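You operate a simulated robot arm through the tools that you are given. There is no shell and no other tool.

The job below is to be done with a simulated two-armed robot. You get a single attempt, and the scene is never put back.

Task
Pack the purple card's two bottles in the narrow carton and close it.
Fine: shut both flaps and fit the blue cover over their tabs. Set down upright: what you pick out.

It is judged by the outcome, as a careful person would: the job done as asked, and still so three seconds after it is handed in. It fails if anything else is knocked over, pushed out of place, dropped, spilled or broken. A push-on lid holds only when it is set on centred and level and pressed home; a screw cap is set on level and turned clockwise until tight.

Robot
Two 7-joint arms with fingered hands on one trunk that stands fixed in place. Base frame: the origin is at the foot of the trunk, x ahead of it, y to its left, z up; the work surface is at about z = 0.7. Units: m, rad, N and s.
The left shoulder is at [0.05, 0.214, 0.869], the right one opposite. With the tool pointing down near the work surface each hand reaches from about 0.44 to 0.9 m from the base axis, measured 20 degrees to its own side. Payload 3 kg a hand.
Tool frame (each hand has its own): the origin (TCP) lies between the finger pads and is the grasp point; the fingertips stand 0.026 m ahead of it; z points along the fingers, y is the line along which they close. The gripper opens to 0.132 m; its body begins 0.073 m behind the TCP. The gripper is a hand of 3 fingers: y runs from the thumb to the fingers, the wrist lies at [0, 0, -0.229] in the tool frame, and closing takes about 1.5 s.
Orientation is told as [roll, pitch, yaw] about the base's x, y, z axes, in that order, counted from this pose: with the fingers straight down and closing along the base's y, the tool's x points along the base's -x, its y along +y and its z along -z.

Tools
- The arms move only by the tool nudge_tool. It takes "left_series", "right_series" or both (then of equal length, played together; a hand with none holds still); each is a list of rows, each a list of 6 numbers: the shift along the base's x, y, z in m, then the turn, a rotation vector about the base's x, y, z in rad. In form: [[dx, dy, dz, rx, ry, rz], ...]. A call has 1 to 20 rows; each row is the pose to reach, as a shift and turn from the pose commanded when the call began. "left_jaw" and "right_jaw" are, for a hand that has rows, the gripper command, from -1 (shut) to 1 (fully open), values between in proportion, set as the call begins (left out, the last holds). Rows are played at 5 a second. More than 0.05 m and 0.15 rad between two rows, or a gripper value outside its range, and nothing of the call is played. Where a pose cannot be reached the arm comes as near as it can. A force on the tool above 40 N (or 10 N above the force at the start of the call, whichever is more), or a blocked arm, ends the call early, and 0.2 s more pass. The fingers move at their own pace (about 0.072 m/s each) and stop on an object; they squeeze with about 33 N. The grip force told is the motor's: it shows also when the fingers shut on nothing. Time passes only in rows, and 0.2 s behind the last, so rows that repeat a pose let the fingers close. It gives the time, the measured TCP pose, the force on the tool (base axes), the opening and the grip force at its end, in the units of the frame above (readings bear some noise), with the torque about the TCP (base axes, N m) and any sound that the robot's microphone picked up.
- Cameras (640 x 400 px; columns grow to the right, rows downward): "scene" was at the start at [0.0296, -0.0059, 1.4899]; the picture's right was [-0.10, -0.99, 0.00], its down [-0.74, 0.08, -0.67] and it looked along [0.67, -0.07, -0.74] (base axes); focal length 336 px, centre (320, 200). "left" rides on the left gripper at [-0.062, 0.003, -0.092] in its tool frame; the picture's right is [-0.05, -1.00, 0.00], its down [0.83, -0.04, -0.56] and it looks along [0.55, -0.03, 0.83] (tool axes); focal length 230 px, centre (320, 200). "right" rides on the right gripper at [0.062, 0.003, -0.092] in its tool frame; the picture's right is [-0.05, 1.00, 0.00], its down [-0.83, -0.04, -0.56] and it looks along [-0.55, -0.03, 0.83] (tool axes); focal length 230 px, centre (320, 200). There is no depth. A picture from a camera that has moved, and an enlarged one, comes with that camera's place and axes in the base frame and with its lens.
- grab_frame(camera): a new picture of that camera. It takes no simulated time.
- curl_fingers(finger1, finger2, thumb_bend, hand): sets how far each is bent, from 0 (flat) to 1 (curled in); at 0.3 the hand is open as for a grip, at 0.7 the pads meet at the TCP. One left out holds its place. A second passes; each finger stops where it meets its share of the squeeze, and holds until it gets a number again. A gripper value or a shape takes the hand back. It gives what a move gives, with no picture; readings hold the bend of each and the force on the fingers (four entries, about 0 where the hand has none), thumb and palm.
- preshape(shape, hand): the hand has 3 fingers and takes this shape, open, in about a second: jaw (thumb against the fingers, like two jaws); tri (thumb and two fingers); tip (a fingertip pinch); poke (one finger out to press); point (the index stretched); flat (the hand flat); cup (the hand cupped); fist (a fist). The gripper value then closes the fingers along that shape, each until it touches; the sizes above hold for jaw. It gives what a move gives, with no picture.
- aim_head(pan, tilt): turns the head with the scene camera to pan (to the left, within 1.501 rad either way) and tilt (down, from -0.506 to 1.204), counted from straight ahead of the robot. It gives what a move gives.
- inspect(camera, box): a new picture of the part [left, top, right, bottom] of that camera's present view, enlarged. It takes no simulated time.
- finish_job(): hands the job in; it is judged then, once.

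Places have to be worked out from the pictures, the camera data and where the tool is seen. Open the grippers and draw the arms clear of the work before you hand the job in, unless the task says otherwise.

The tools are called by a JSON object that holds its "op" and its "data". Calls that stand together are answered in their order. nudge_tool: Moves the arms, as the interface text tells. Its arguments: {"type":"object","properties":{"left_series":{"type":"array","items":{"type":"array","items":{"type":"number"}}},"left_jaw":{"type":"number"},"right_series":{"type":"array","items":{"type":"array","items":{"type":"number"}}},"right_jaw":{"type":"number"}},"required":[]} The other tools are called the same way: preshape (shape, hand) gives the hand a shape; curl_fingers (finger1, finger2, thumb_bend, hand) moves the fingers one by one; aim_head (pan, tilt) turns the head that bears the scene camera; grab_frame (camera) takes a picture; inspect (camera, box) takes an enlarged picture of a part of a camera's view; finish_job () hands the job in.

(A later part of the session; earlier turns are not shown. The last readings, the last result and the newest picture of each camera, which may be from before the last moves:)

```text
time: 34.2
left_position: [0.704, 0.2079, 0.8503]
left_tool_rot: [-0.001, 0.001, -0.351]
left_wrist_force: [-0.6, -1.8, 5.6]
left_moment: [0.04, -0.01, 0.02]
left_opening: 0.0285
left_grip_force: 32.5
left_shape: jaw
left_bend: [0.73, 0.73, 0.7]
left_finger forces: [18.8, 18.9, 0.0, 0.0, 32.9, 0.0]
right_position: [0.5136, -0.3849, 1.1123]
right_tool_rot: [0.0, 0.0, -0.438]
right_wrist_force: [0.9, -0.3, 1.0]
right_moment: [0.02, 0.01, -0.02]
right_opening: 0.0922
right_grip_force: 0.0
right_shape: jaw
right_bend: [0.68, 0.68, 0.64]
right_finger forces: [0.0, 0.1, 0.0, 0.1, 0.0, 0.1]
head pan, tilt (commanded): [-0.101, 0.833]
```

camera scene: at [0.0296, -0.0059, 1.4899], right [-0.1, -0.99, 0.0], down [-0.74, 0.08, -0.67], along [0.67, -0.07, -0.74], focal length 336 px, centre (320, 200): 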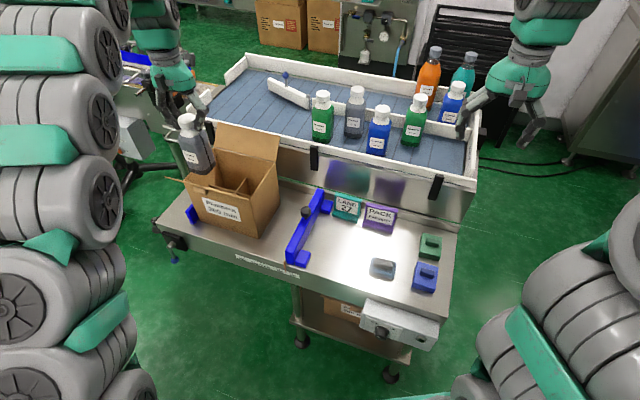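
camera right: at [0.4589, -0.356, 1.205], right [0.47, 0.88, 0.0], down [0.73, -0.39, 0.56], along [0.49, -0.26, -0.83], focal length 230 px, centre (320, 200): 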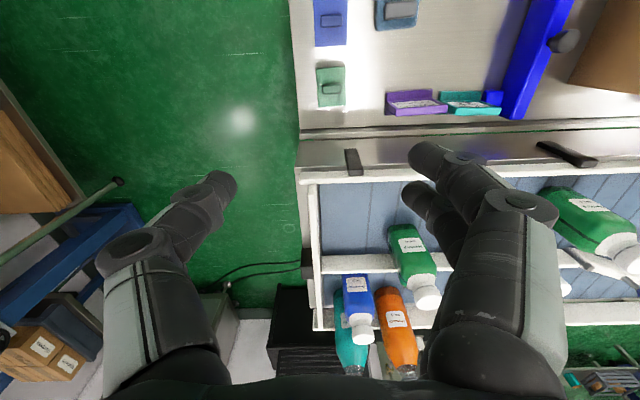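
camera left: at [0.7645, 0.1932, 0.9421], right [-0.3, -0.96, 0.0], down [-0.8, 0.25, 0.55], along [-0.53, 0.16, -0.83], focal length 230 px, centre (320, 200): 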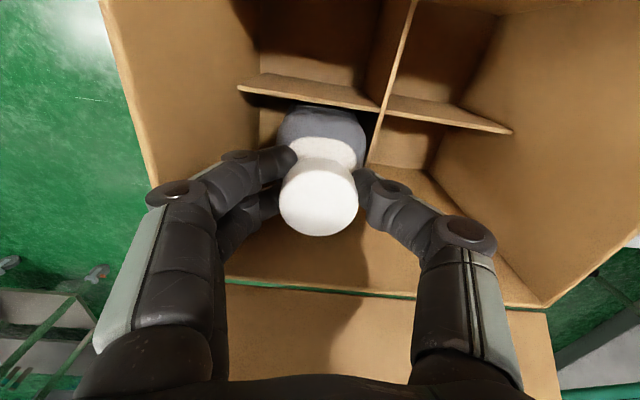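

The bottle rests on the floor lightly loaded (about 5 N). I open the hand slightly to 46 mm.

{"op": "nudge_tool", "data": {"left_series": [[0, 0, 0, 0, 0, 0], [0, 0, 0, 0, 0, 0], [0, 0, 0, 0, 0, 0]], "left_jaw": -0.3}}

{"op": "grab_frame", "data": {"camera": "left"}}

```text
time: 35.0
left_position: [0.7031, 0.2078, 0.8514]
left_tool_rot: [0.0, 0.0, -0.35]
left_wrist_force: [-0.1, 0.2, 0.0]
left_moment: [0.02, 0.01, 0.0]
left_opening: 0.0458
left_grip_force: 0.0
left_shape: jaw
left_bend: [0.74, 0.74, 0.7]
left_finger forces: [0.0, 0.0, 0.1, 0.1, 0.0, 0.0]
right_position: [0.5127, -0.3843, 1.1119]
right_tool_rot: [0.0, 0.0, -0.44]
right_wrist_force: [0.3, 0.2, 0.6]
right_moment: [0.0, 0.03, -0.02]
right_opening: 0.0922
right_grip_force: 0.1
right_shape: jaw
right_bend: [0.68, 0.68, 0.64]
right_finger forces: [0.0, 0.0, 0.0, 0.1, 0.1, 0.0]
head pan, tilt (commanded): [-0.101, 0.833]
```

```text
taken
camera left: at [0.7634, 0.1902, 0.9421], right [-0.29, -0.96, 0.0], down [-0.79, 0.25, 0.56], along [-0.53, 0.16, -0.83], focal length 230 px, centre (320, 200)
```

left: 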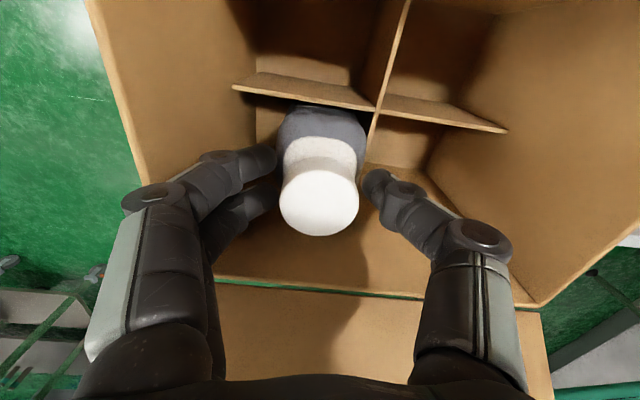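

Open with no contact forces. I lift the hand straight up, slowly at first.

{"op": "nudge_tool", "data": {"left_series": [[0, 0, 0.008, 0, 0, 0], [0, 0, 0.02, 0, 0, 0], [0, 0, 0.04, 0, 0, 0], [0, 0, 0.08, 0, 0, 0], [0, 0, 0.12, 0, 0, 0], [0, 0, 0.16, 0, 0, 0], [0, 0, 0.2, 0, 0, 0]]}}

{"op": "grab_frame", "data": {"camera": "left"}}

{"op": "grab_frame", "data": {"camera": "scene"}}

```text
time: 36.6
left_position: [0.7012, 0.2083, 1.0502]
left_tool_rot: [0.001, 0.0, -0.352]
left_wrist_force: [0.1, -0.4, -0.6]
left_moment: [0.01, -0.01, 0.02]
left_opening: 0.0456
left_grip_force: 0.0
left_shape: jaw
left_bend: [0.74, 0.74, 0.7]
left_finger forces: [0.1, 0.0, 0.0, 0.0, 0.0, 0.0]
right_position: [0.513, -0.3845, 1.1127]
right_tool_rot: [0.001, -0.001, -0.438]
right_wrist_force: [-0.1, -0.4, -0.4]
right_moment: [0.0, -0.03, 0.02]
right_opening: 0.0923
right_grip_force: 0.0
right_shape: jaw
right_bend: [0.68, 0.68, 0.64]
right_finger forces: [0.1, 0.0, 0.1, 0.0, 0.0, 0.0]
head pan, tilt (commanded): [-0.101, 0.833]
```

```text
taken
camera left: at [0.7608, 0.1902, 1.1412], right [-0.3, -0.96, 0.0], down [-0.79, 0.25, 0.56], along [-0.53, 0.16, -0.83], focal length 230 px, centre (320, 200)
```

left: 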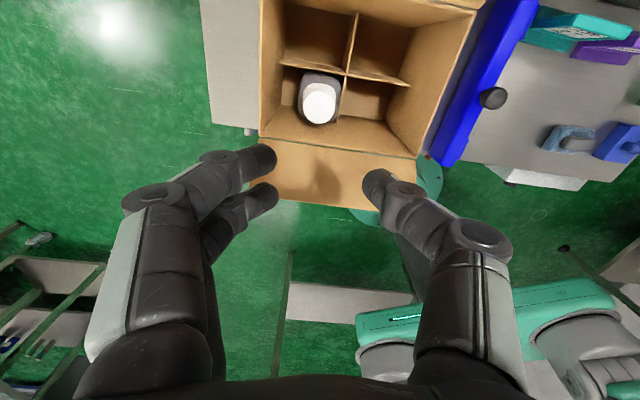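

```text
taken
camera scene: at [0.0295, -0.006, 1.4899], right [-0.1, -0.99, 0.0], down [-0.74, 0.08, -0.67], along [0.67, -0.07, -0.74], focal length 336 px, centre (320, 200)
```

scene: 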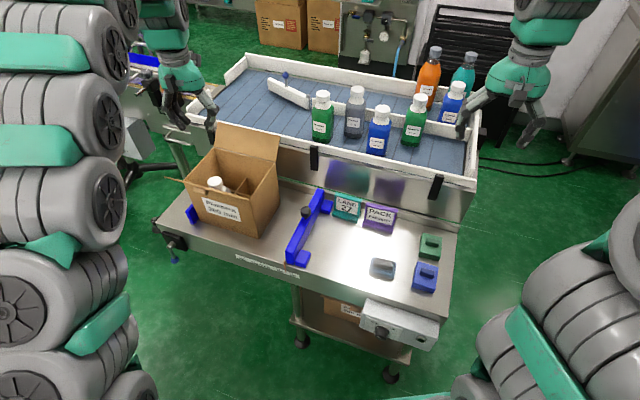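

The first bottle stands upright in the near-left cell. Bottle A is farther, so the right hand must reach it with a forward tilt of about 40°; I move the right hand to a pre-grasp point above and in front of it.

{"op": "nudge_tool", "data": {"right_series": [[0.02, 0.035, 0.02, -0.0588, -0.127, 0], [0.04, 0.07, 0.035, -0.1176, -0.254, 0], [0.06, 0.105, 0.045, -0.1764, -0.381, 0], [0.085, 0.14, 0.05, -0.235, -0.508, 0], [0.115, 0.17, 0.05, -0.293, -0.633, 0], [0.15, 0.195, 0.05, -0.293, -0.633, 0], [0.19, 0.21, 0.045, -0.293, -0.633, 0], [0.23, 0.2143, 0.03, -0.293, -0.633, 0], [0.265, 0.2143, 0.005, -0.293, -0.633, 0], [0.29, 0.2143, -0.02, -0.293, -0.633, 0], [0.3055, 0.2143, -0.043, -0.293, -0.633, 0], [0.3055, 0.2143, -0.043, -0.293, -0.633, 0]], "right_jaw": 0.15}}

{"op": "grab_frame", "data": {"camera": "right"}}

{"op": "grab_frame", "data": {"camera": "scene"}}

```text
time: 39.2
left_position: [0.7017, 0.208, 1.049]
left_tool_rot: [0.0, 0.0, -0.351]
left_wrist_force: [0.6, -0.3, 0.4]
left_moment: [-0.02, 0.03, 0.02]
left_opening: 0.0458
left_grip_force: 0.1
left_shape: jaw
left_bend: [0.74, 0.74, 0.7]
left_finger forces: [0.0, 0.1, 0.1, 0.0, 0.0, 0.0]
right_position: [0.8168, -0.1698, 1.0703]
right_tool_rot: [0.006, -0.698, -0.444]
right_wrist_force: [0.2, 0.9, -0.8]
right_moment: [0.05, 0.0, -0.02]
right_opening: 0.0764
right_grip_force: 0.0
right_shape: jaw
right_bend: [0.72, 0.72, 0.7]
right_finger forces: [0.0, 0.0, 0.0, 0.0, 0.0, 0.1]
head pan, tilt (commanded): [-0.101, 0.833]
```

```text
taken
camera right: at [0.7221, -0.1217, 1.1019], right [0.46, 0.89, 0.04], down [0.23, -0.16, 0.96], along [0.86, -0.43, -0.28], focal length 230 px, centre (320, 200)
```

right: 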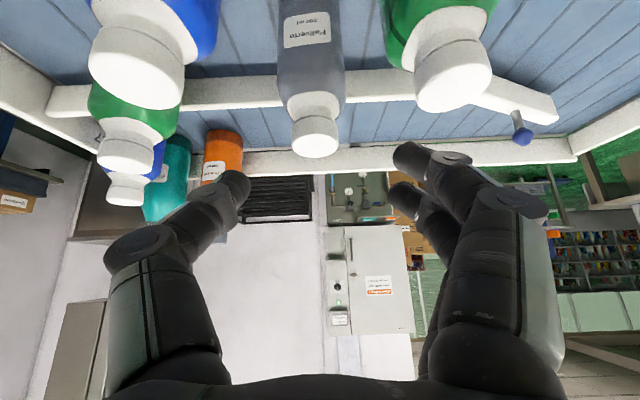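

```text
taken
camera scene: at [0.0296, -0.006, 1.4899], right [-0.1, -0.99, 0.0], down [-0.74, 0.08, -0.67], along [0.67, -0.07, -0.74], focal length 336 px, centre (320, 200)
```

scene: 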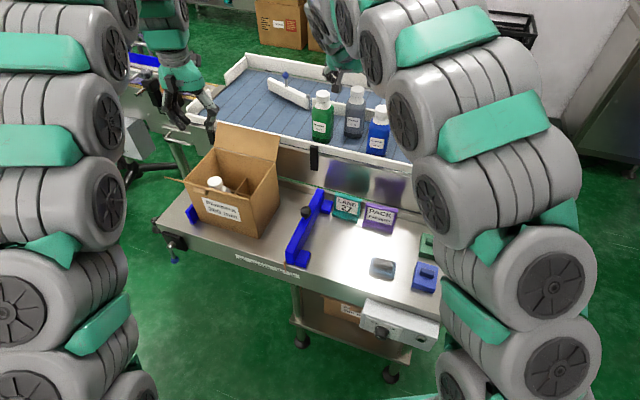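

I reached the pre-grasp. I zoom in with the right camera to refine bottle A's cap position relative to the tool.

{"op": "inspect", "data": {"camera": "right", "box": [240, 0, 440, 180]}}

{"op": "inspect", "data": {"camera": "scene", "box": [290, 40, 410, 170]}}

```text
2.22 times, centred on (340, 90) of right
camera zoom: at [0.7221, -0.1217, 1.1019], right [0.46, 0.89, 0.04], down [0.23, -0.16, 0.96], along [0.86, -0.43, -0.28], focal length 511 px, centre (276, 444)
```

zoom: 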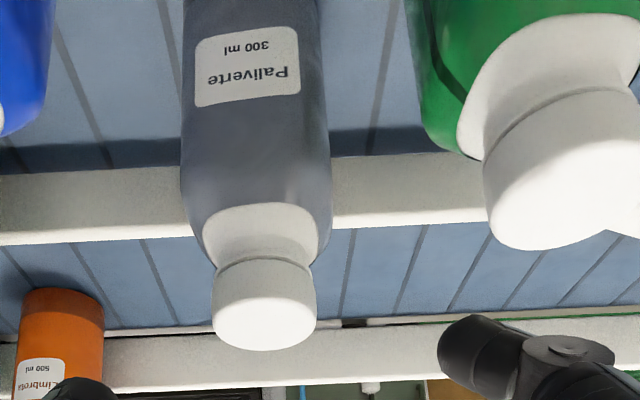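

```text
3.08 times, centred on (350, 105) of scene
camera zoom: at [0.0296, -0.006, 1.4899], right [-0.1, -0.99, 0.0], down [-0.74, 0.08, -0.67], along [0.67, -0.07, -0.74], focal length 1035 px, centre (228, 492)
```

zoom: 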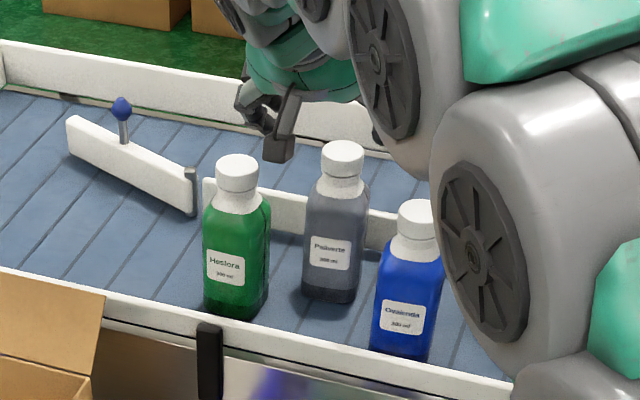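

Gripping the cap at this tilt needs the two fingers kept away from the neighbouring green bottle, so I turn the hand a further 15° clockwise at pre-grasp height and look again.

{"op": "nudge_tool", "data": {"right_series": [[0.0, 0.005, 0.01, 0, 0, -0.128], [0.003, 0.01, 0.01, 0, 0, -0.256], [0.006, 0.0115, 0.0, 0, 0, -0.256], [0.006, 0.0115, 0.0, 0, 0, -0.256]]}}

{"op": "grab_frame", "data": {"camera": "right"}}

{"op": "inspect", "data": {"camera": "scene", "box": [290, 40, 410, 170]}}

```text
time: 40.2
left_position: [0.7021, 0.2082, 1.0492]
left_tool_rot: [-0.001, 0.0, -0.35]
left_wrist_force: [0.9, 0.6, -0.5]
left_moment: [-0.03, 0.0, 0.0]
left_opening: 0.0457
left_grip_force: 0.0
left_shape: jaw
left_bend: [0.74, 0.74, 0.7]
left_finger forces: [0.0, 0.0, 0.0, 0.1, 0.0, 0.1]
right_position: [0.8242, -0.1595, 1.0703]
right_tool_rot: [0.007, -0.697, -0.7]
right_wrist_force: [-0.2, -0.1, -0.1]
right_moment: [0.03, 0.01, -0.01]
right_opening: 0.0761
right_grip_force: 0.1
right_shape: jaw
right_bend: [0.72, 0.72, 0.7]
right_finger forces: [0.1, 0.0, 0.1, 0.0, 0.0, 0.0]
head pan, tilt (commanded): [-0.101, 0.833]
```

```text
taken
camera right: at [0.7448, -0.0893, 1.1018], right [0.67, 0.74, 0.04], down [0.18, -0.22, 0.96], along [0.72, -0.64, -0.28], focal length 230 px, centre (320, 200)
```

right: 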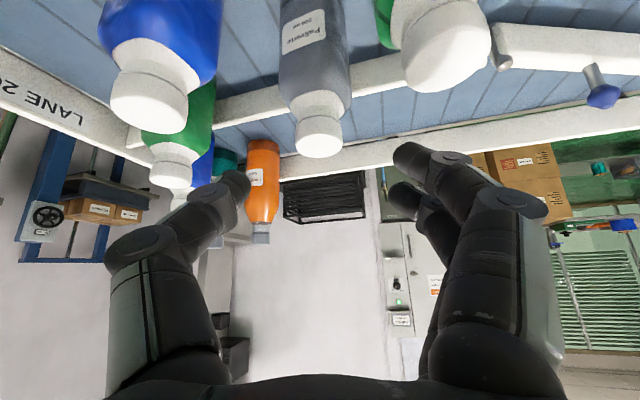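

```text
3.08 times, centred on (350, 105) of scene
camera zoom: at [0.0296, -0.0059, 1.4899], right [-0.1, -0.99, 0.0], down [-0.74, 0.08, -0.67], along [0.67, -0.07, -0.74], focal length 1035 px, centre (228, 492)
```

zoom: 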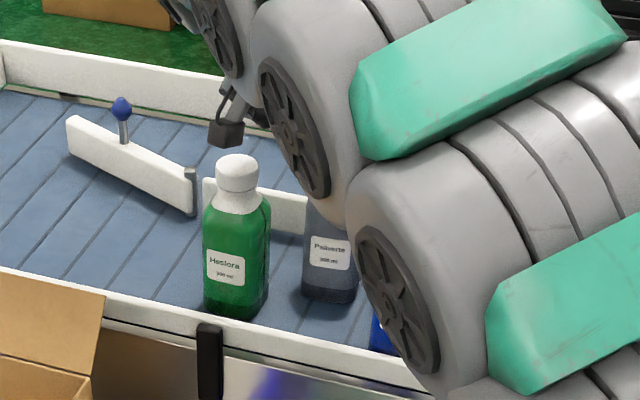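

The cap is aligned with the jaw centre; neighbours clear the thumb and fingers by over a centimetre. I advance most of the way along the tool axis and check.

{"op": "nudge_tool", "data": {"right_series": [[0.0085, -0.007, -0.0165, 0, 0, 0], [0.0165, -0.0145, -0.033, 0, 0, 0], [0.025, -0.022, -0.048, 0, 0, 0], [0.025, -0.022, -0.048, 0, 0, 0]]}}

{"op": "grab_frame", "data": {"camera": "right"}}

```text
time: 41.2
left_position: [0.7016, 0.2072, 1.0498]
left_tool_rot: [-0.002, 0.0, -0.35]
left_wrist_force: [-0.2, -0.1, 0.0]
left_moment: [0.0, 0.0, 0.02]
left_opening: 0.0457
left_grip_force: 0.1
left_shape: jaw
left_bend: [0.74, 0.74, 0.7]
left_finger forces: [0.0, 0.0, 0.1, 0.0, 0.0, 0.0]
right_position: [0.8502, -0.1815, 1.0212]
right_tool_rot: [0.008, -0.699, -0.699]
right_wrist_force: [0.0, 1.0, 0.1]
right_moment: [-0.03, 0.01, 0.01]
right_opening: 0.0764
right_grip_force: 0.1
right_shape: jaw
right_bend: [0.72, 0.72, 0.7]
right_finger forces: [0.0, 0.1, 0.1, 0.1, 0.0, 0.1]
head pan, tilt (commanded): [-0.101, 0.833]
```

```text
taken
camera right: at [0.7695, -0.1106, 1.0527], right [0.67, 0.74, 0.04], down [0.18, -0.22, 0.96], along [0.72, -0.64, -0.28], focal length 230 px, centre (320, 200)
```

right: 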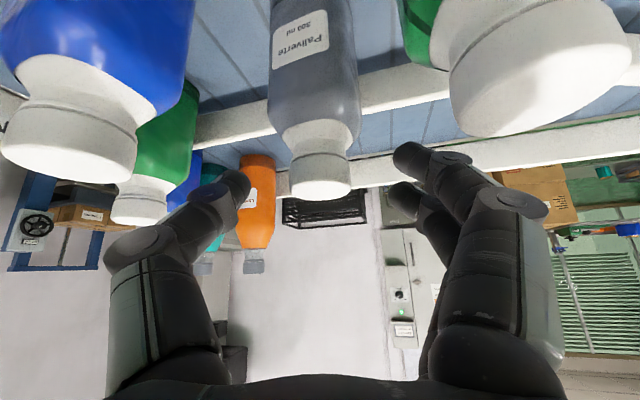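

Cap A is about 3 cm ahead along the tool axis and centred; neighbours still clear. I make the final advance.

{"op": "nudge_tool", "data": {"right_series": [[0.0055, -0.0047, -0.011, 0, 0, 0], [0.0109, -0.0093, -0.0225, 0, 0, 0], [0.0109, -0.0093, -0.0225, 0, 0, 0]]}}

{"op": "grab_frame", "data": {"camera": "right"}}

{"op": "grab_frame", "data": {"camera": "scene"}}

```text
time: 42.0
left_position: [0.7013, 0.2081, 1.0487]
left_tool_rot: [0.001, 0.001, -0.351]
left_wrist_force: [0.6, 0.8, -0.5]
left_moment: [0.01, 0.02, 0.01]
left_opening: 0.0456
left_grip_force: 0.0
left_shape: jaw
left_bend: [0.74, 0.74, 0.7]
left_finger forces: [0.1, 0.0, 0.0, 0.0, 0.1, 0.0]
right_position: [0.8598, -0.1886, 0.9996]
right_tool_rot: [0.005, -0.698, -0.698]
right_wrist_force: [0.5, 0.1, -0.2]
right_moment: [-0.02, 0.02, 0.0]
right_opening: 0.0764
right_grip_force: 0.1
right_shape: jaw
right_bend: [0.72, 0.72, 0.7]
right_finger forces: [0.0, 0.1, 0.0, 0.1, 0.0, 0.0]
head pan, tilt (commanded): [-0.101, 0.833]
```

```text
taken
camera right: at [0.7808, -0.1191, 1.0314], right [0.67, 0.74, 0.04], down [0.18, -0.22, 0.96], along [0.72, -0.64, -0.28], focal length 230 px, centre (320, 200)
```

right: 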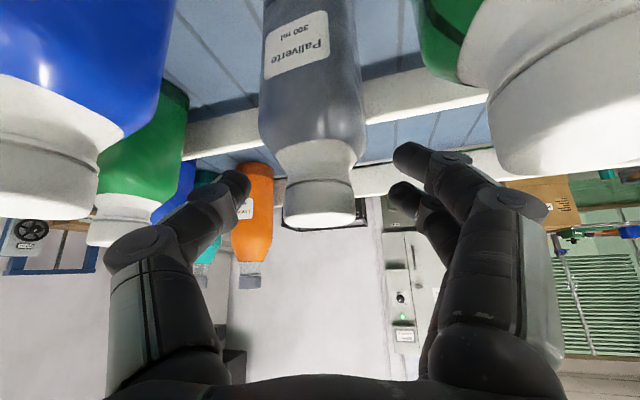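

```text
taken
camera scene: at [0.0296, -0.006, 1.4899], right [-0.1, -0.99, 0.0], down [-0.74, 0.08, -0.67], along [0.67, -0.07, -0.74], focal length 336 px, centre (320, 200)
```

scene: 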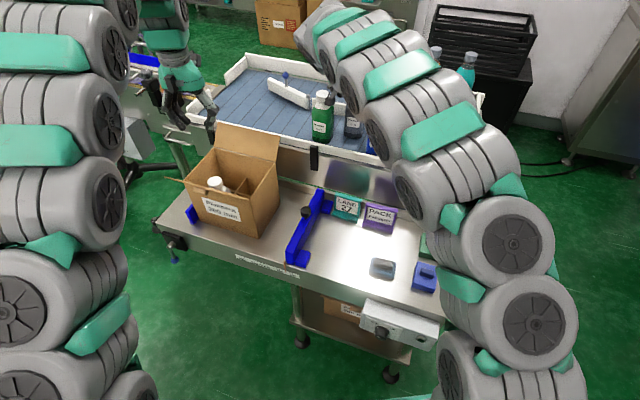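

Finger 1 is level with the neck, finger 2 with the cap, and the thumb between them. I close the right hand here.

{"op": "nudge_tool", "data": {"right_series": [[0, 0, 0, 0, 0, 0], [0, 0, 0, 0, 0, 0], [0, 0, 0, 0, 0, 0], [0, 0, 0, 0, 0, 0], [0, 0, 0, 0, 0, 0], [0, 0, 0, 0, 0, 0], [0, 0, 0, 0, 0, 0]], "right_jaw": -1}}

{"op": "grab_frame", "data": {"camera": "right"}}

{"op": "inspect", "data": {"camera": "scene", "box": [290, 60, 410, 170]}}

```text
time: 43.6
left_position: [0.702, 0.2081, 1.0488]
left_tool_rot: [0.0, 0.0, -0.351]
left_wrist_force: [-0.4, -0.1, -0.2]
left_moment: [-0.01, 0.0, 0.0]
left_opening: 0.046
left_grip_force: 0.1
left_shape: jaw
left_bend: [0.74, 0.74, 0.7]
left_finger forces: [0.1, 0.0, 0.0, 0.0, 0.1, 0.0]
right_position: [0.8601, -0.1893, 1.0002]
right_tool_rot: [0.005, -0.698, -0.699]
right_wrist_force: [0.4, 0.6, -0.4]
right_moment: [0.21, -0.01, 0.0]
right_opening: 0.0299
right_grip_force: 33.6
right_shape: jaw
right_bend: [0.73, 0.73, 0.7]
right_finger forces: [14.5, 15.4, 0.1, 0.0, 27.8, 0.0]
head pan, tilt (commanded): [-0.101, 0.833]
```

```text
taken
camera right: at [0.7808, -0.1189, 1.0315], right [0.67, 0.74, 0.04], down [0.18, -0.22, 0.96], along [0.72, -0.64, -0.28], focal length 230 px, centre (320, 200)
```

right: 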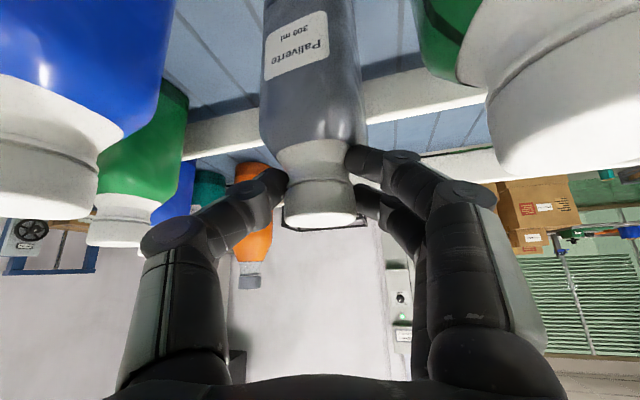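

```text
3.64 times, centred on (350, 115) of scene
camera zoom: at [0.0296, -0.0059, 1.4899], right [-0.1, -0.99, 0.0], down [-0.74, 0.08, -0.67], along [0.67, -0.07, -0.74], focal length 1223 px, centre (211, 509)
```

zoom: 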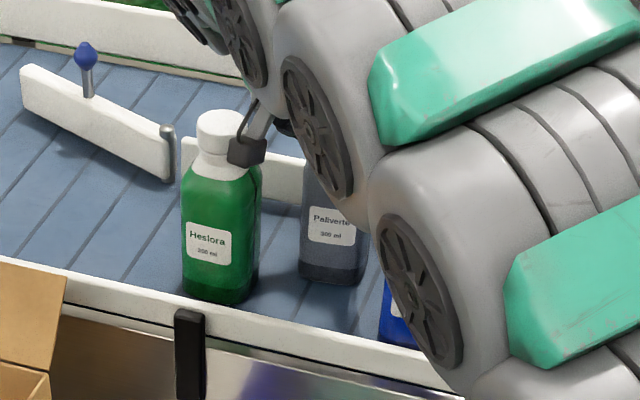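

Firm grip with balanced finger forces and the bottle still upright. I lift straight up 3.6 cm first and check.

{"op": "nudge_tool", "data": {"right_series": [[0, 0, 0.008, 0, 0, 0], [0, 0, 0.02, 0, 0, 0], [0, 0, 0.036, 0, 0, 0], [0, 0, 0.036, 0, 0, 0]]}}

{"op": "grab_frame", "data": {"camera": "right"}}

{"op": "inspect", "data": {"camera": "scene", "box": [290, 60, 410, 170]}}

```text
time: 44.6
left_position: [0.7011, 0.2069, 1.0499]
left_tool_rot: [-0.001, 0.0, -0.352]
left_wrist_force: [0.2, -0.3, -0.8]
left_moment: [0.03, 0.0, 0.0]
left_opening: 0.0459
left_grip_force: 0.1
left_shape: jaw
left_bend: [0.74, 0.74, 0.7]
left_finger forces: [0.0, 0.1, 0.0, 0.0, 0.0, 0.0]
right_position: [0.8609, -0.1891, 1.0353]
right_tool_rot: [0.006, -0.698, -0.7]
right_wrist_force: [0.2, -1.1, -3.1]
right_moment: [0.02, 0.04, -0.01]
right_opening: 0.0292
right_grip_force: 33.0
right_shape: jaw
right_bend: [0.73, 0.73, 0.7]
right_finger forces: [13.1, 15.1, 0.0, 0.0, 27.6, 0.0]
head pan, tilt (commanded): [-0.101, 0.833]
```

```text
taken
camera right: at [0.781, -0.1187, 1.0667], right [0.67, 0.74, 0.04], down [0.18, -0.22, 0.96], along [0.72, -0.64, -0.28], focal length 230 px, centre (320, 200)
```

right: 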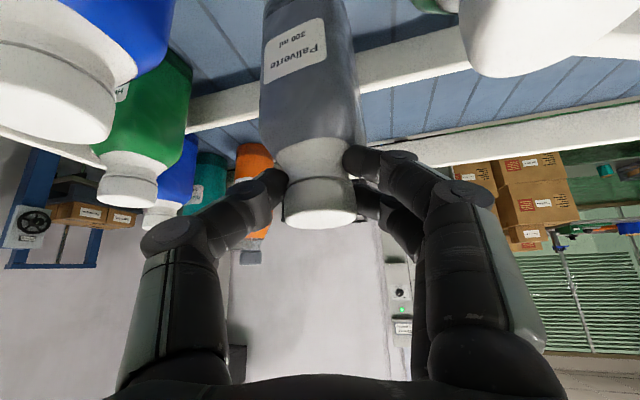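

```text
3.64 times, centred on (350, 115) of scene
camera zoom: at [0.0296, -0.006, 1.4899], right [-0.1, -0.99, 0.0], down [-0.74, 0.08, -0.67], along [0.67, -0.07, -0.74], focal length 1223 px, centre (211, 509)
```

zoom: 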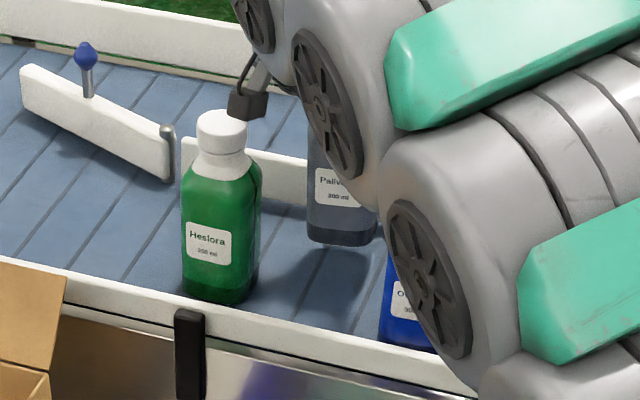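

The bottle is off the belt, leaning only a few degrees. I draw it back between the two neighbours while rising, over the near tray wall.

{"op": "nudge_tool", "data": {"right_series": [[-0.012, 0.0055, 0.016, 0, 0, 0], [-0.034, 0.0157, 0.03, 0, 0, 0], [-0.06, 0.0278, 0.042, 0, 0, 0], [-0.09, 0.0417, 0.052, 0, 0, 0], [-0.125, 0.058, 0.058, 0, 0, 0], [-0.165, 0.07, 0.058, 0, 0, 0], [-0.165, 0.07, 0.058, 0, 0, 0]]}}

{"op": "grab_frame", "data": {"camera": "scene"}}

{"op": "grab_frame", "data": {"camera": "right"}}

```text
time: 46.2
left_position: [0.7014, 0.2079, 1.0494]
left_tool_rot: [-0.001, 0.0, -0.351]
left_wrist_force: [-0.4, 0.3, 0.4]
left_moment: [0.0, -0.01, -0.04]
left_opening: 0.0458
left_grip_force: 0.2
left_shape: jaw
left_bend: [0.74, 0.74, 0.7]
left_finger forces: [0.1, 0.0, 0.1, 0.0, 0.1, 0.1]
right_position: [0.6936, -0.1178, 1.0914]
right_tool_rot: [0.005, -0.697, -0.699]
right_wrist_force: [-0.2, -0.7, -3.7]
right_moment: [0.06, 0.01, 0.01]
right_opening: 0.029
right_grip_force: 33.0
right_shape: jaw
right_bend: [0.73, 0.73, 0.7]
right_finger forces: [13.5, 15.3, 0.0, 0.1, 27.6, 0.0]
head pan, tilt (commanded): [-0.101, 0.833]
```

```text
taken
camera scene: at [0.0296, -0.0059, 1.4899], right [-0.1, -0.99, 0.0], down [-0.74, 0.08, -0.67], along [0.67, -0.07, -0.74], focal length 336 px, centre (320, 200)
```

scene: 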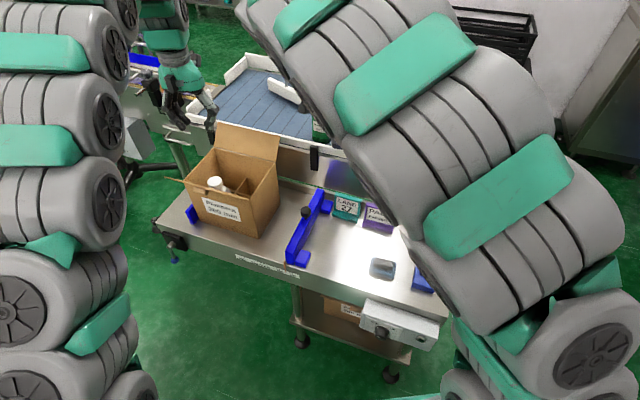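

```text
taken
camera right: at [0.6145, -0.0486, 1.1224], right [0.67, 0.74, 0.04], down [0.18, -0.22, 0.96], along [0.72, -0.64, -0.28], focal length 230 px, centre (320, 200)
```

right: 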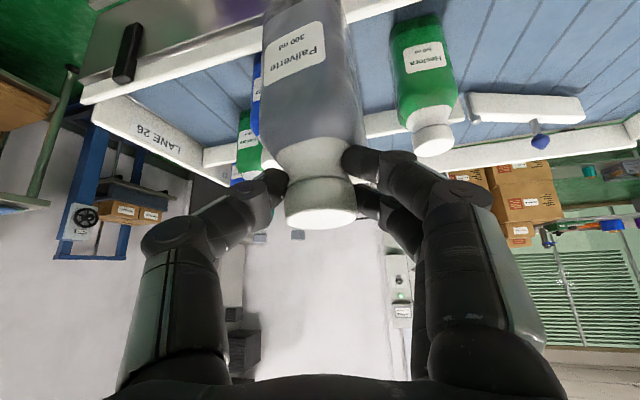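

Both neighbours stand undisturbed. I carry bottle A to the free table spot, keeping the hand's tilt.

{"op": "nudge_tool", "data": {"right_series": [[-0.04, -0.001, -0.01, 0, 0, 0], [-0.08, -0.003, -0.03, 0, 0, 0], [-0.12, -0.005, -0.055, 0, 0, 0], [-0.1546, -0.006, -0.085, 0, 0, 0], [-0.1546, -0.006, -0.125, 0, 0, 0], [-0.1546, -0.006, -0.16, 0, 0, 0], [-0.1546, -0.006, -0.19, 0, 0, 0], [-0.1546, -0.006, -0.19, 0, 0, 0]]}}

{"op": "grab_frame", "data": {"camera": "scene"}}

{"op": "grab_frame", "data": {"camera": "right"}}

{"op": "grab_frame", "data": {"camera": "left"}}

```text
time: 48.0
left_position: [0.7013, 0.2093, 1.0494]
left_tool_rot: [0.0, 0.0, -0.351]
left_wrist_force: [0.1, 1.0, 0.6]
left_moment: [-0.01, 0.0, 0.03]
left_opening: 0.0458
left_grip_force: 0.1
left_shape: jaw
left_bend: [0.74, 0.74, 0.7]
left_finger forces: [0.1, 0.0, 0.0, 0.1, 0.0, 0.0]
right_position: [0.5386, -0.1234, 0.9028]
right_tool_rot: [0.005, -0.698, -0.698]
right_wrist_force: [-0.3, 0.4, -3.2]
right_moment: [0.09, 0.05, 0.03]
right_opening: 0.0285
right_grip_force: 33.3
right_shape: jaw
right_bend: [0.73, 0.73, 0.7]
right_finger forces: [13.6, 15.8, 0.0, 0.0, 27.5, 0.0]
head pan, tilt (commanded): [-0.101, 0.833]
```

```text
taken
camera scene: at [0.0296, -0.006, 1.4899], right [-0.1, -0.99, 0.0], down [-0.74, 0.08, -0.67], along [0.67, -0.07, -0.74], focal length 336 px, centre (320, 200)
```

scene: 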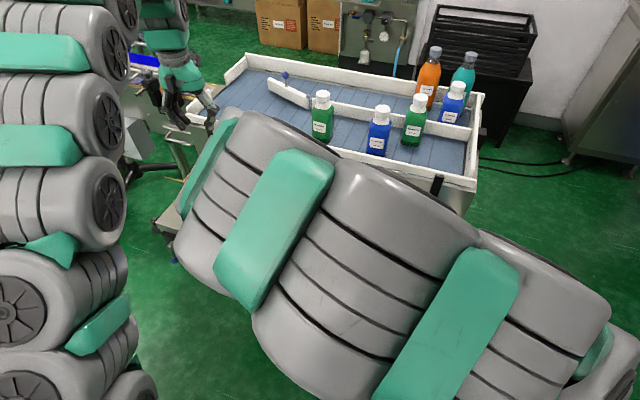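

```text
taken
camera right: at [0.4598, -0.0554, 0.9348], right [0.67, 0.74, 0.04], down [0.18, -0.22, 0.96], along [0.72, -0.64, -0.28], focal length 230 px, centre (320, 200)
```

right: 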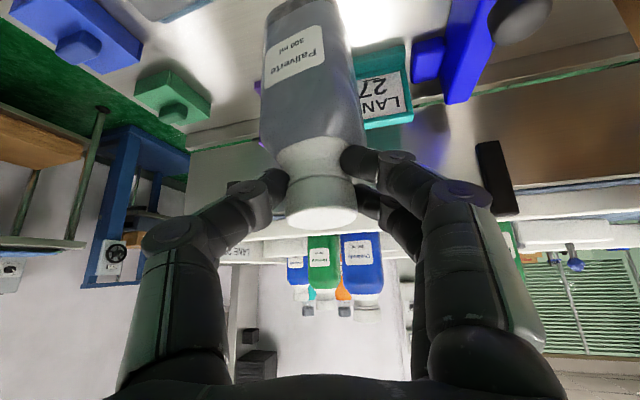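

```text
taken
camera left: at [0.761, 0.1902, 1.1408], right [-0.3, -0.96, 0.0], down [-0.79, 0.25, 0.56], along [-0.53, 0.16, -0.83], focal length 230 px, centre (320, 200)
```

left: 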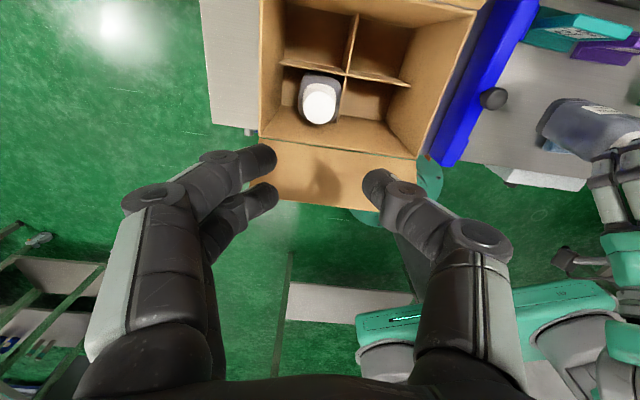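

The tray is undisturbed. The bottle leans about 3° in the grip, so I counter-rotate slightly and lower toward the table.

{"op": "nudge_tool", "data": {"right_series": [[0, 0, -0.015, 0.0383, -0.0322, 0], [0, 0, -0.035, 0.0383, -0.0322, 0], [0, 0, -0.046, 0.0383, -0.0322, 0], [0, 0, -0.05, 0.0383, -0.0322, 0], [0, 0, -0.05, 0.0383, -0.0322, 0]]}}

{"op": "grab_frame", "data": {"camera": "right"}}

```text
time: 49.2
left_position: [0.7015, 0.2076, 1.0497]
left_tool_rot: [-0.002, 0.0, -0.351]
left_wrist_force: [0.1, -0.5, 0.7]
left_moment: [-0.01, 0.01, 0.03]
left_opening: 0.046
left_grip_force: 0.0
left_shape: jaw
left_bend: [0.74, 0.74, 0.7]
left_finger forces: [0.0, 0.0, 0.0, 0.0, 0.1, 0.0]
right_position: [0.5414, -0.1255, 0.8524]
right_tool_rot: [0.072, -0.697, -0.74]
right_wrist_force: [-0.1, 0.6, -4.1]
right_moment: [0.0, 0.05, -0.04]
right_opening: 0.0284
right_grip_force: 33.7
right_shape: jaw
right_bend: [0.73, 0.73, 0.7]
right_finger forces: [13.4, 15.8, 0.0, 0.0, 27.6, 0.1]
head pan, tilt (commanded): [-0.101, 0.833]
```

```text
taken
camera right: at [0.4602, -0.0568, 0.8843], right [0.67, 0.74, 0.09], down [0.15, -0.25, 0.96], along [0.73, -0.62, -0.28], focal length 230 px, centre (320, 200)
```

right: 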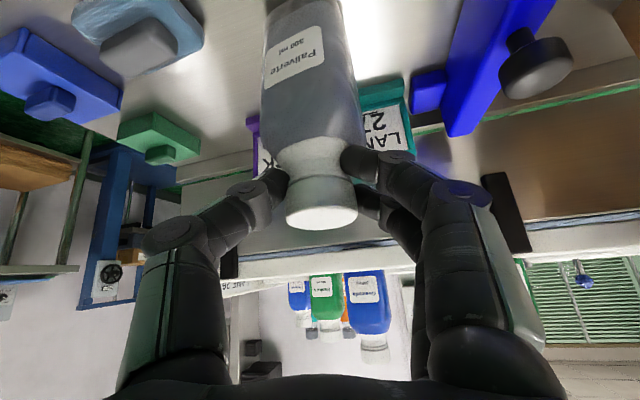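

No contact yet at 0.852. I lower in small steps until the table takes the weight.

{"op": "nudge_tool", "data": {"right_series": [[0, 0, -0.003, 0, 0, 0], [0, 0, -0.005, 0, 0, 0], [0, 0, -0.005, 0, 0, 0]]}}

```text
time: 50.0
left_position: [0.7022, 0.2089, 1.0489]
left_tool_rot: [-0.001, -0.002, -0.352]
left_wrist_force: [-0.4, 0.2, 0.8]
left_moment: [0.03, 0.03, 0.0]
left_opening: 0.0457
left_grip_force: 0.0
left_shape: jaw
left_bend: [0.74, 0.74, 0.7]
left_finger forces: [0.0, 0.1, 0.0, 0.0, 0.0, 0.0]
right_position: [0.5403, -0.1258, 0.8473]
right_tool_rot: [0.071, -0.696, -0.739]
right_wrist_force: [-0.9, -0.2, -1.9]
right_moment: [0.07, 0.04, 0.03]
right_opening: 0.0285
right_grip_force: 32.7
right_shape: jaw
right_bend: [0.73, 0.73, 0.7]
right_finger forces: [13.5, 16.0, 0.0, 0.0, 27.5, 0.1]
head pan, tilt (commanded): [-0.101, 0.833]
```

{"op": "nudge_tool", "data": {"right_series": [[0, 0, -0.002, 0, 0, 0], [0, 0, -0.002, 0, 0, 0]]}}

```text
time: 50.6
left_position: [0.7014, 0.2087, 1.0487]
left_tool_rot: [-0.001, 0.0, -0.35]
left_wrist_force: [-0.8, 0.1, 0.1]
left_moment: [0.0, -0.03, -0.01]
left_opening: 0.0459
left_grip_force: 0.0
left_shape: jaw
left_bend: [0.74, 0.74, 0.7]
left_finger forces: [0.0, 0.0, 0.1, 0.0, 0.1, 0.0]
right_position: [0.5396, -0.1248, 0.8453]
right_tool_rot: [0.07, -0.697, -0.74]
right_wrist_force: [0.2, -0.2, -3.1]
right_moment: [0.06, 0.03, 0.01]
right_opening: 0.0284
right_grip_force: 32.9
right_shape: jaw
right_bend: [0.73, 0.73, 0.7]
right_finger forces: [13.5, 15.9, 0.0, 0.1, 27.6, 0.0]
head pan, tilt (commanded): [-0.101, 0.833]
```

Still hanging free (-3.1 N); I continue 2 mm at a time.

{"op": "nudge_tool", "data": {"right_series": [[0, 0, -0.002, 0, 0, 0], [0, 0, -0.003, 0, 0, 0]]}}

```text
time: 51.2
left_position: [0.7024, 0.2086, 1.0495]
left_tool_rot: [-0.001, 0.0, -0.351]
left_wrist_force: [-0.3, 0.7, 0.1]
left_moment: [0.0, 0.02, 0.0]
left_opening: 0.0459
left_grip_force: 0.0
left_shape: jaw
left_bend: [0.74, 0.74, 0.7]
left_finger forces: [0.0, 0.0, 0.0, 0.0, 0.0, 0.0]
right_position: [0.541, -0.1256, 0.8448]
right_tool_rot: [0.072, -0.7, -0.74]
right_wrist_force: [2.3, -1.6, 24.8]
right_moment: [-0.09, -0.32, 0.0]
right_opening: 0.0294
right_grip_force: 32.9
right_shape: jaw
right_bend: [0.74, 0.73, 0.7]
right_finger forces: [20.1, 17.4, 0.1, 0.1, 30.9, 0.0]
head pan, tilt (commanded): [-0.101, 0.833]
```

Table contact (25 N). I ease off 1.5 mm and open the right hand.

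{"op": "nudge_tool", "data": {"right_series": [[0, 0, 0.0015, 0, 0, 0], [0, 0, 0.0015, 0, 0, 0]]}}

{"op": "nudge_tool", "data": {"right_series": [[0, 0, 0, 0, 0, 0], [0, 0, 0, 0, 0, 0], [0, 0, 0, 0, 0, 0], [0, 0, 0, 0, 0, 0]], "right_jaw": 0.3}}

{"op": "grab_frame", "data": {"camera": "right"}}

{"op": "inspect", "data": {"camera": "left", "box": [480, 50, 640, 200]}}

```text
time: 51.8
left_position: [0.702, 0.2083, 1.0488]
left_tool_rot: [-0.001, 0.001, -0.352]
left_wrist_force: [0.2, 0.3, 0.5]
left_moment: [-0.02, -0.03, 0.02]
left_opening: 0.0457
left_grip_force: 0.1
left_shape: jaw
left_bend: [0.74, 0.74, 0.7]
left_finger forces: [0.0, 0.0, 0.0, 0.0, 0.0, 0.0]
right_position: [0.5411, -0.125, 0.8432]
right_tool_rot: [0.072, -0.696, -0.74]
right_wrist_force: [0.6, 0.1, -0.3]
right_moment: [0.09, -0.01, 0.0]
right_opening: 0.0288
right_grip_force: 33.3
right_shape: jaw
right_bend: [0.74, 0.73, 0.7]
right_finger forces: [14.9, 17.2, 0.0, 0.1, 29.1, 0.1]
head pan, tilt (commanded): [-0.101, 0.833]
```

```text
time: 52.8
left_position: [0.7019, 0.2086, 1.0485]
left_tool_rot: [0.0, 0.001, -0.351]
left_wrist_force: [-0.4, -0.4, -0.1]
left_moment: [0.0, 0.0, 0.01]
left_opening: 0.0458
left_grip_force: 0.0
left_shape: jaw
left_bend: [0.74, 0.74, 0.7]
left_finger forces: [0.0, 0.0, 0.0, 0.0, 0.0, 0.0]
right_position: [0.5411, -0.1258, 0.844]
right_tool_rot: [0.073, -0.695, -0.739]
right_wrist_force: [-0.5, 0.3, 0.2]
right_moment: [0.0, 0.01, 0.0]
right_opening: 0.0856
right_grip_force: 0.1
right_shape: jaw
right_bend: [0.7, 0.7, 0.68]
right_finger forces: [0.0, 0.0, 0.0, 0.0, 0.0, 0.1]
head pan, tilt (commanded): [-0.101, 0.833]
```

```text
taken
camera right: at [0.4598, -0.0568, 0.8762], right [0.67, 0.74, 0.09], down [0.15, -0.25, 0.96], along [0.73, -0.62, -0.28], focal length 230 px, centre (320, 200)
```

right: 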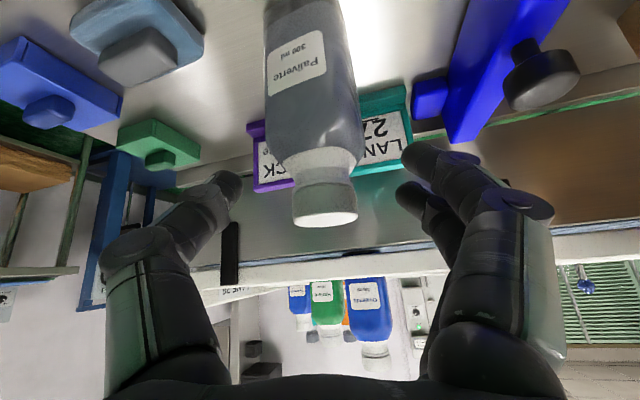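

```text
2.67 times, centred on (560, 125) of left
camera zoom: at [0.761, 0.1903, 1.1407], right [-0.3, -0.96, 0.0], down [-0.79, 0.25, 0.56], along [-0.53, 0.16, -0.83], focal length 614 px, centre (-320, 400)
```

zoom: 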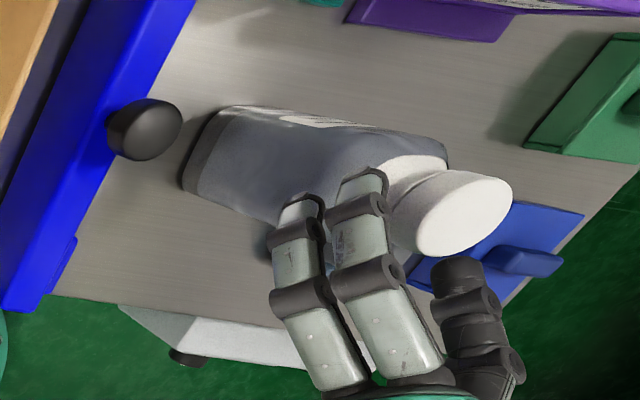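

Bottle A stands upright and released on the table. I withdraw the right hand along its axis, then raise it, untilt, and move it to the right.

{"op": "nudge_tool", "data": {"right_series": [[-0.016, 0.014, 0.026, 0, 0, 0], [-0.032, 0.029, 0.052, 0, 0, 0], [-0.047, 0.043, 0.08, 0, 0, 0], [-0.05, 0.03, 0.12, 0.082, 0.113, 0], [-0.05, 0.0, 0.155, 0.164, 0.226, 0], [-0.05, -0.04, 0.18, 0.247, 0.34, 0], [-0.05, -0.085, 0.2, 0.329, 0.453, 0], [-0.05, -0.13, 0.215, 0.411, 0.566, 0], [-0.05, -0.175, 0.225, 0.411, 0.566, 0], [-0.05, -0.22, 0.235, 0.411, 0.566, 0], [-0.05, -0.255, 0.24, 0.411, 0.566, 0], [-0.05, -0.255, 0.24, 0.411, 0.566, 0]]}}

{"op": "grab_frame", "data": {"camera": "scene"}}

{"op": "grab_frame", "data": {"camera": "right"}}

```text
time: 55.4
left_position: [0.7003, 0.2082, 1.0491]
left_tool_rot: [0.0, -0.001, -0.352]
left_wrist_force: [0.1, 0.7, 0.9]
left_moment: [-0.03, 0.01, 0.04]
left_opening: 0.0462
left_grip_force: 0.1
left_shape: jaw
left_bend: [0.74, 0.74, 0.7]
left_finger forces: [0.0, 0.1, 0.0, 0.0, 0.0, 0.2]
right_position: [0.4914, -0.3824, 1.0839]
right_tool_rot: [0.0, 0.0, -0.713]
right_wrist_force: [-0.8, 0.4, -0.6]
right_moment: [-0.02, 0.01, 0.05]
right_opening: 0.0857
right_grip_force: 0.0
right_shape: jaw
right_bend: [0.7, 0.7, 0.68]
right_finger forces: [0.1, 0.0, 0.0, 0.0, 0.1, 0.0]
head pan, tilt (commanded): [-0.101, 0.833]
```

```text
taken
camera scene: at [0.0296, -0.006, 1.4899], right [-0.1, -0.99, 0.0], down [-0.74, 0.08, -0.67], along [0.67, -0.07, -0.74], focal length 336 px, centre (320, 200)
```

scene: 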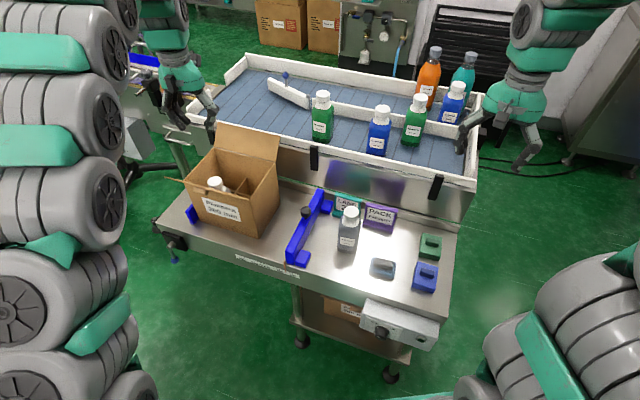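

```text
taken
camera right: at [0.447, -0.3387, 1.176], right [0.69, 0.72, 0.0], down [0.6, -0.58, 0.56], along [0.4, -0.39, -0.83], focal length 230 px, centre (320, 200)
```

right: 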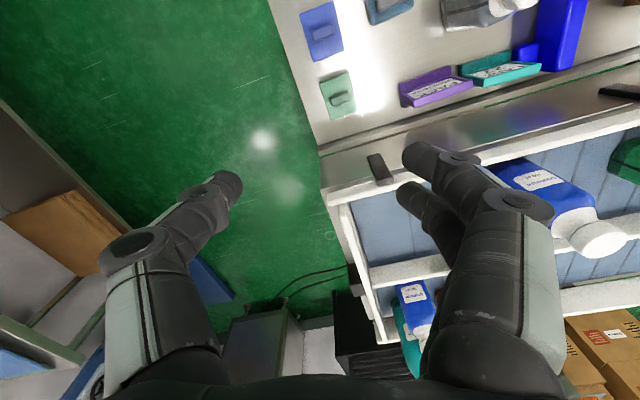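

Bottle A stands on the table. I enlarge it to measure position and yaw.

{"op": "inspect", "data": {"camera": "scene", "box": [310, 190, 380, 260]}}

{"op": "inspect", "data": {"camera": "scene", "box": [180, 140, 290, 240]}}

```text
5.71 times, centred on (345, 225) of scene
camera zoom: at [0.0296, -0.006, 1.4899], right [-0.1, -0.99, 0.0], down [-0.74, 0.08, -0.67], along [0.67, -0.07, -0.74], focal length 1922 px, centre (177, 57)
```

zoom: 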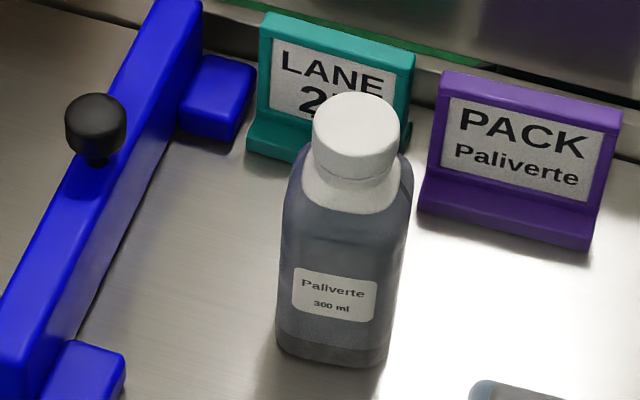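

```text
4.00 times, centred on (235, 190) of scene
camera zoom: at [0.0296, -0.006, 1.4899], right [-0.1, -0.99, 0.0], down [-0.74, 0.08, -0.67], along [0.67, -0.07, -0.74], focal length 1345 px, centre (660, 240)
```

zoom: 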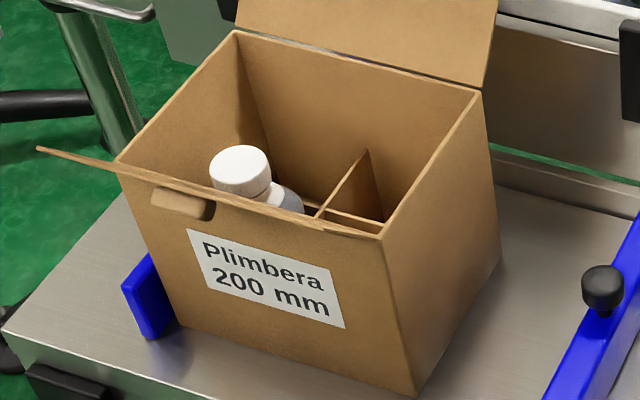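

Bottle A's cap is around (0.5625, -0.140) with yaw about -17 to -18°. I bring the left hand over it with a matching yaw and look down from its camera.

{"op": "nudge_tool", "data": {"left_series": [[-0.0155, -0.039, 0.0, 0, 0, 0.01], [-0.031, -0.078, 0.0, 0, 0, 0.02], [-0.0465, -0.117, 0.0, 0, 0, 0.03], [-0.062, -0.156, 0.0, 0, 0, 0.04], [-0.0775, -0.195, 0.0, 0, 0, 0.05], [-0.093, -0.234, 0.0, 0, 0, 0.06], [-0.1085, -0.273, 0.0, 0, 0, 0.07], [-0.124, -0.312, 0.0, 0, 0, 0.07], [-0.139, -0.348, 0.0, 0, 0, 0.07], [-0.139, -0.348, 0.0, 0, 0, 0.07]], "left_jaw": 0.4}}

{"op": "inspect", "data": {"camera": "left", "box": [250, 40, 400, 190]}}

{"op": "grab_frame", "data": {"camera": "scene"}}

```text
time: 57.6
left_position: [0.5665, -0.1415, 1.0501]
left_tool_rot: [-0.002, 0.001, -0.282]
left_wrist_force: [0.3, 0.4, -0.6]
left_moment: [-0.01, 0.03, -0.01]
left_opening: 0.0923
left_grip_force: 0.0
left_shape: jaw
left_bend: [0.68, 0.68, 0.64]
left_finger forces: [0.0, 0.0, 0.1, 0.0, 0.0, 0.1]
right_position: [0.4913, -0.3805, 1.083]
right_tool_rot: [-0.003, -0.001, -0.713]
right_wrist_force: [0.3, -0.6, 1.1]
right_moment: [-0.01, -0.04, -0.02]
right_opening: 0.0857
right_grip_force: 0.1
right_shape: jaw
right_bend: [0.7, 0.7, 0.68]
right_finger forces: [0.1, 0.0, 0.1, 0.1, 0.0, 0.1]
head pan, tilt (commanded): [-0.101, 0.833]
```

```text
2.67 times, centred on (325, 115) of left
camera zoom: at [0.6259, -0.1558, 1.1415], right [-0.23, -0.97, 0.0], down [-0.81, 0.19, 0.56], along [-0.54, 0.13, -0.83], focal length 614 px, centre (307, 427)
```

zoom: 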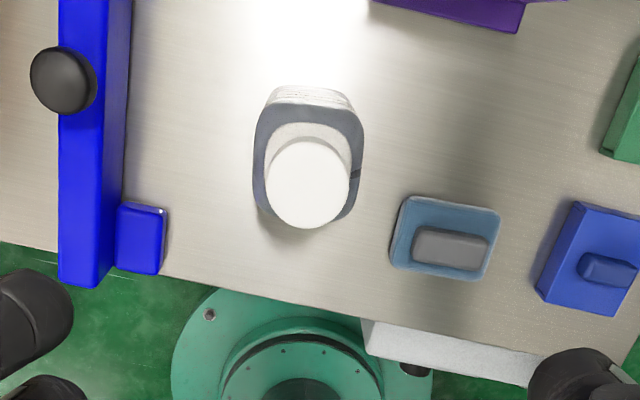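

```text
taken
camera scene: at [0.0296, -0.006, 1.4899], right [-0.1, -0.99, 0.0], down [-0.74, 0.08, -0.67], along [0.67, -0.07, -0.74], focal length 336 px, centre (320, 200)
```

scene: 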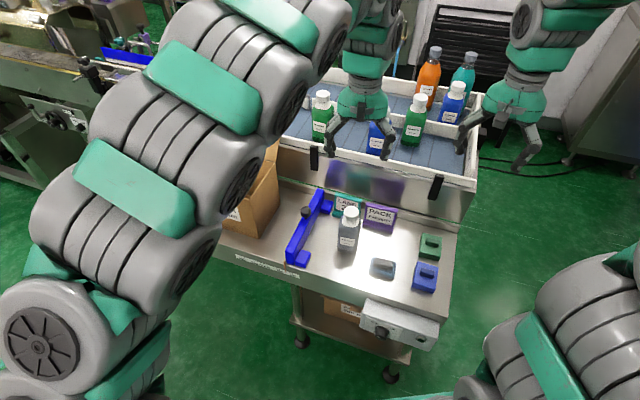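

The hand is centred within 3 mm. I zoom on the bottle's edges for its yaw.

{"op": "inspect", "data": {"camera": "left", "box": [300, 60, 350, 110]}}

```text
8.00 times, centred on (325, 85) of left
camera zoom: at [0.6259, -0.1558, 1.1415], right [-0.23, -0.97, 0.0], down [-0.81, 0.19, 0.56], along [-0.54, 0.13, -0.83], focal length 1841 px, centre (280, 1120)
```

zoom: 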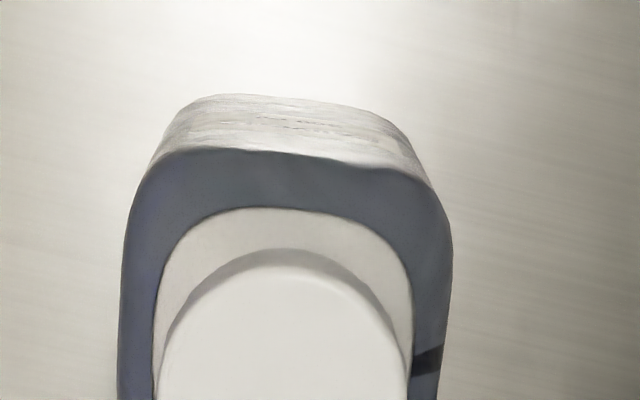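

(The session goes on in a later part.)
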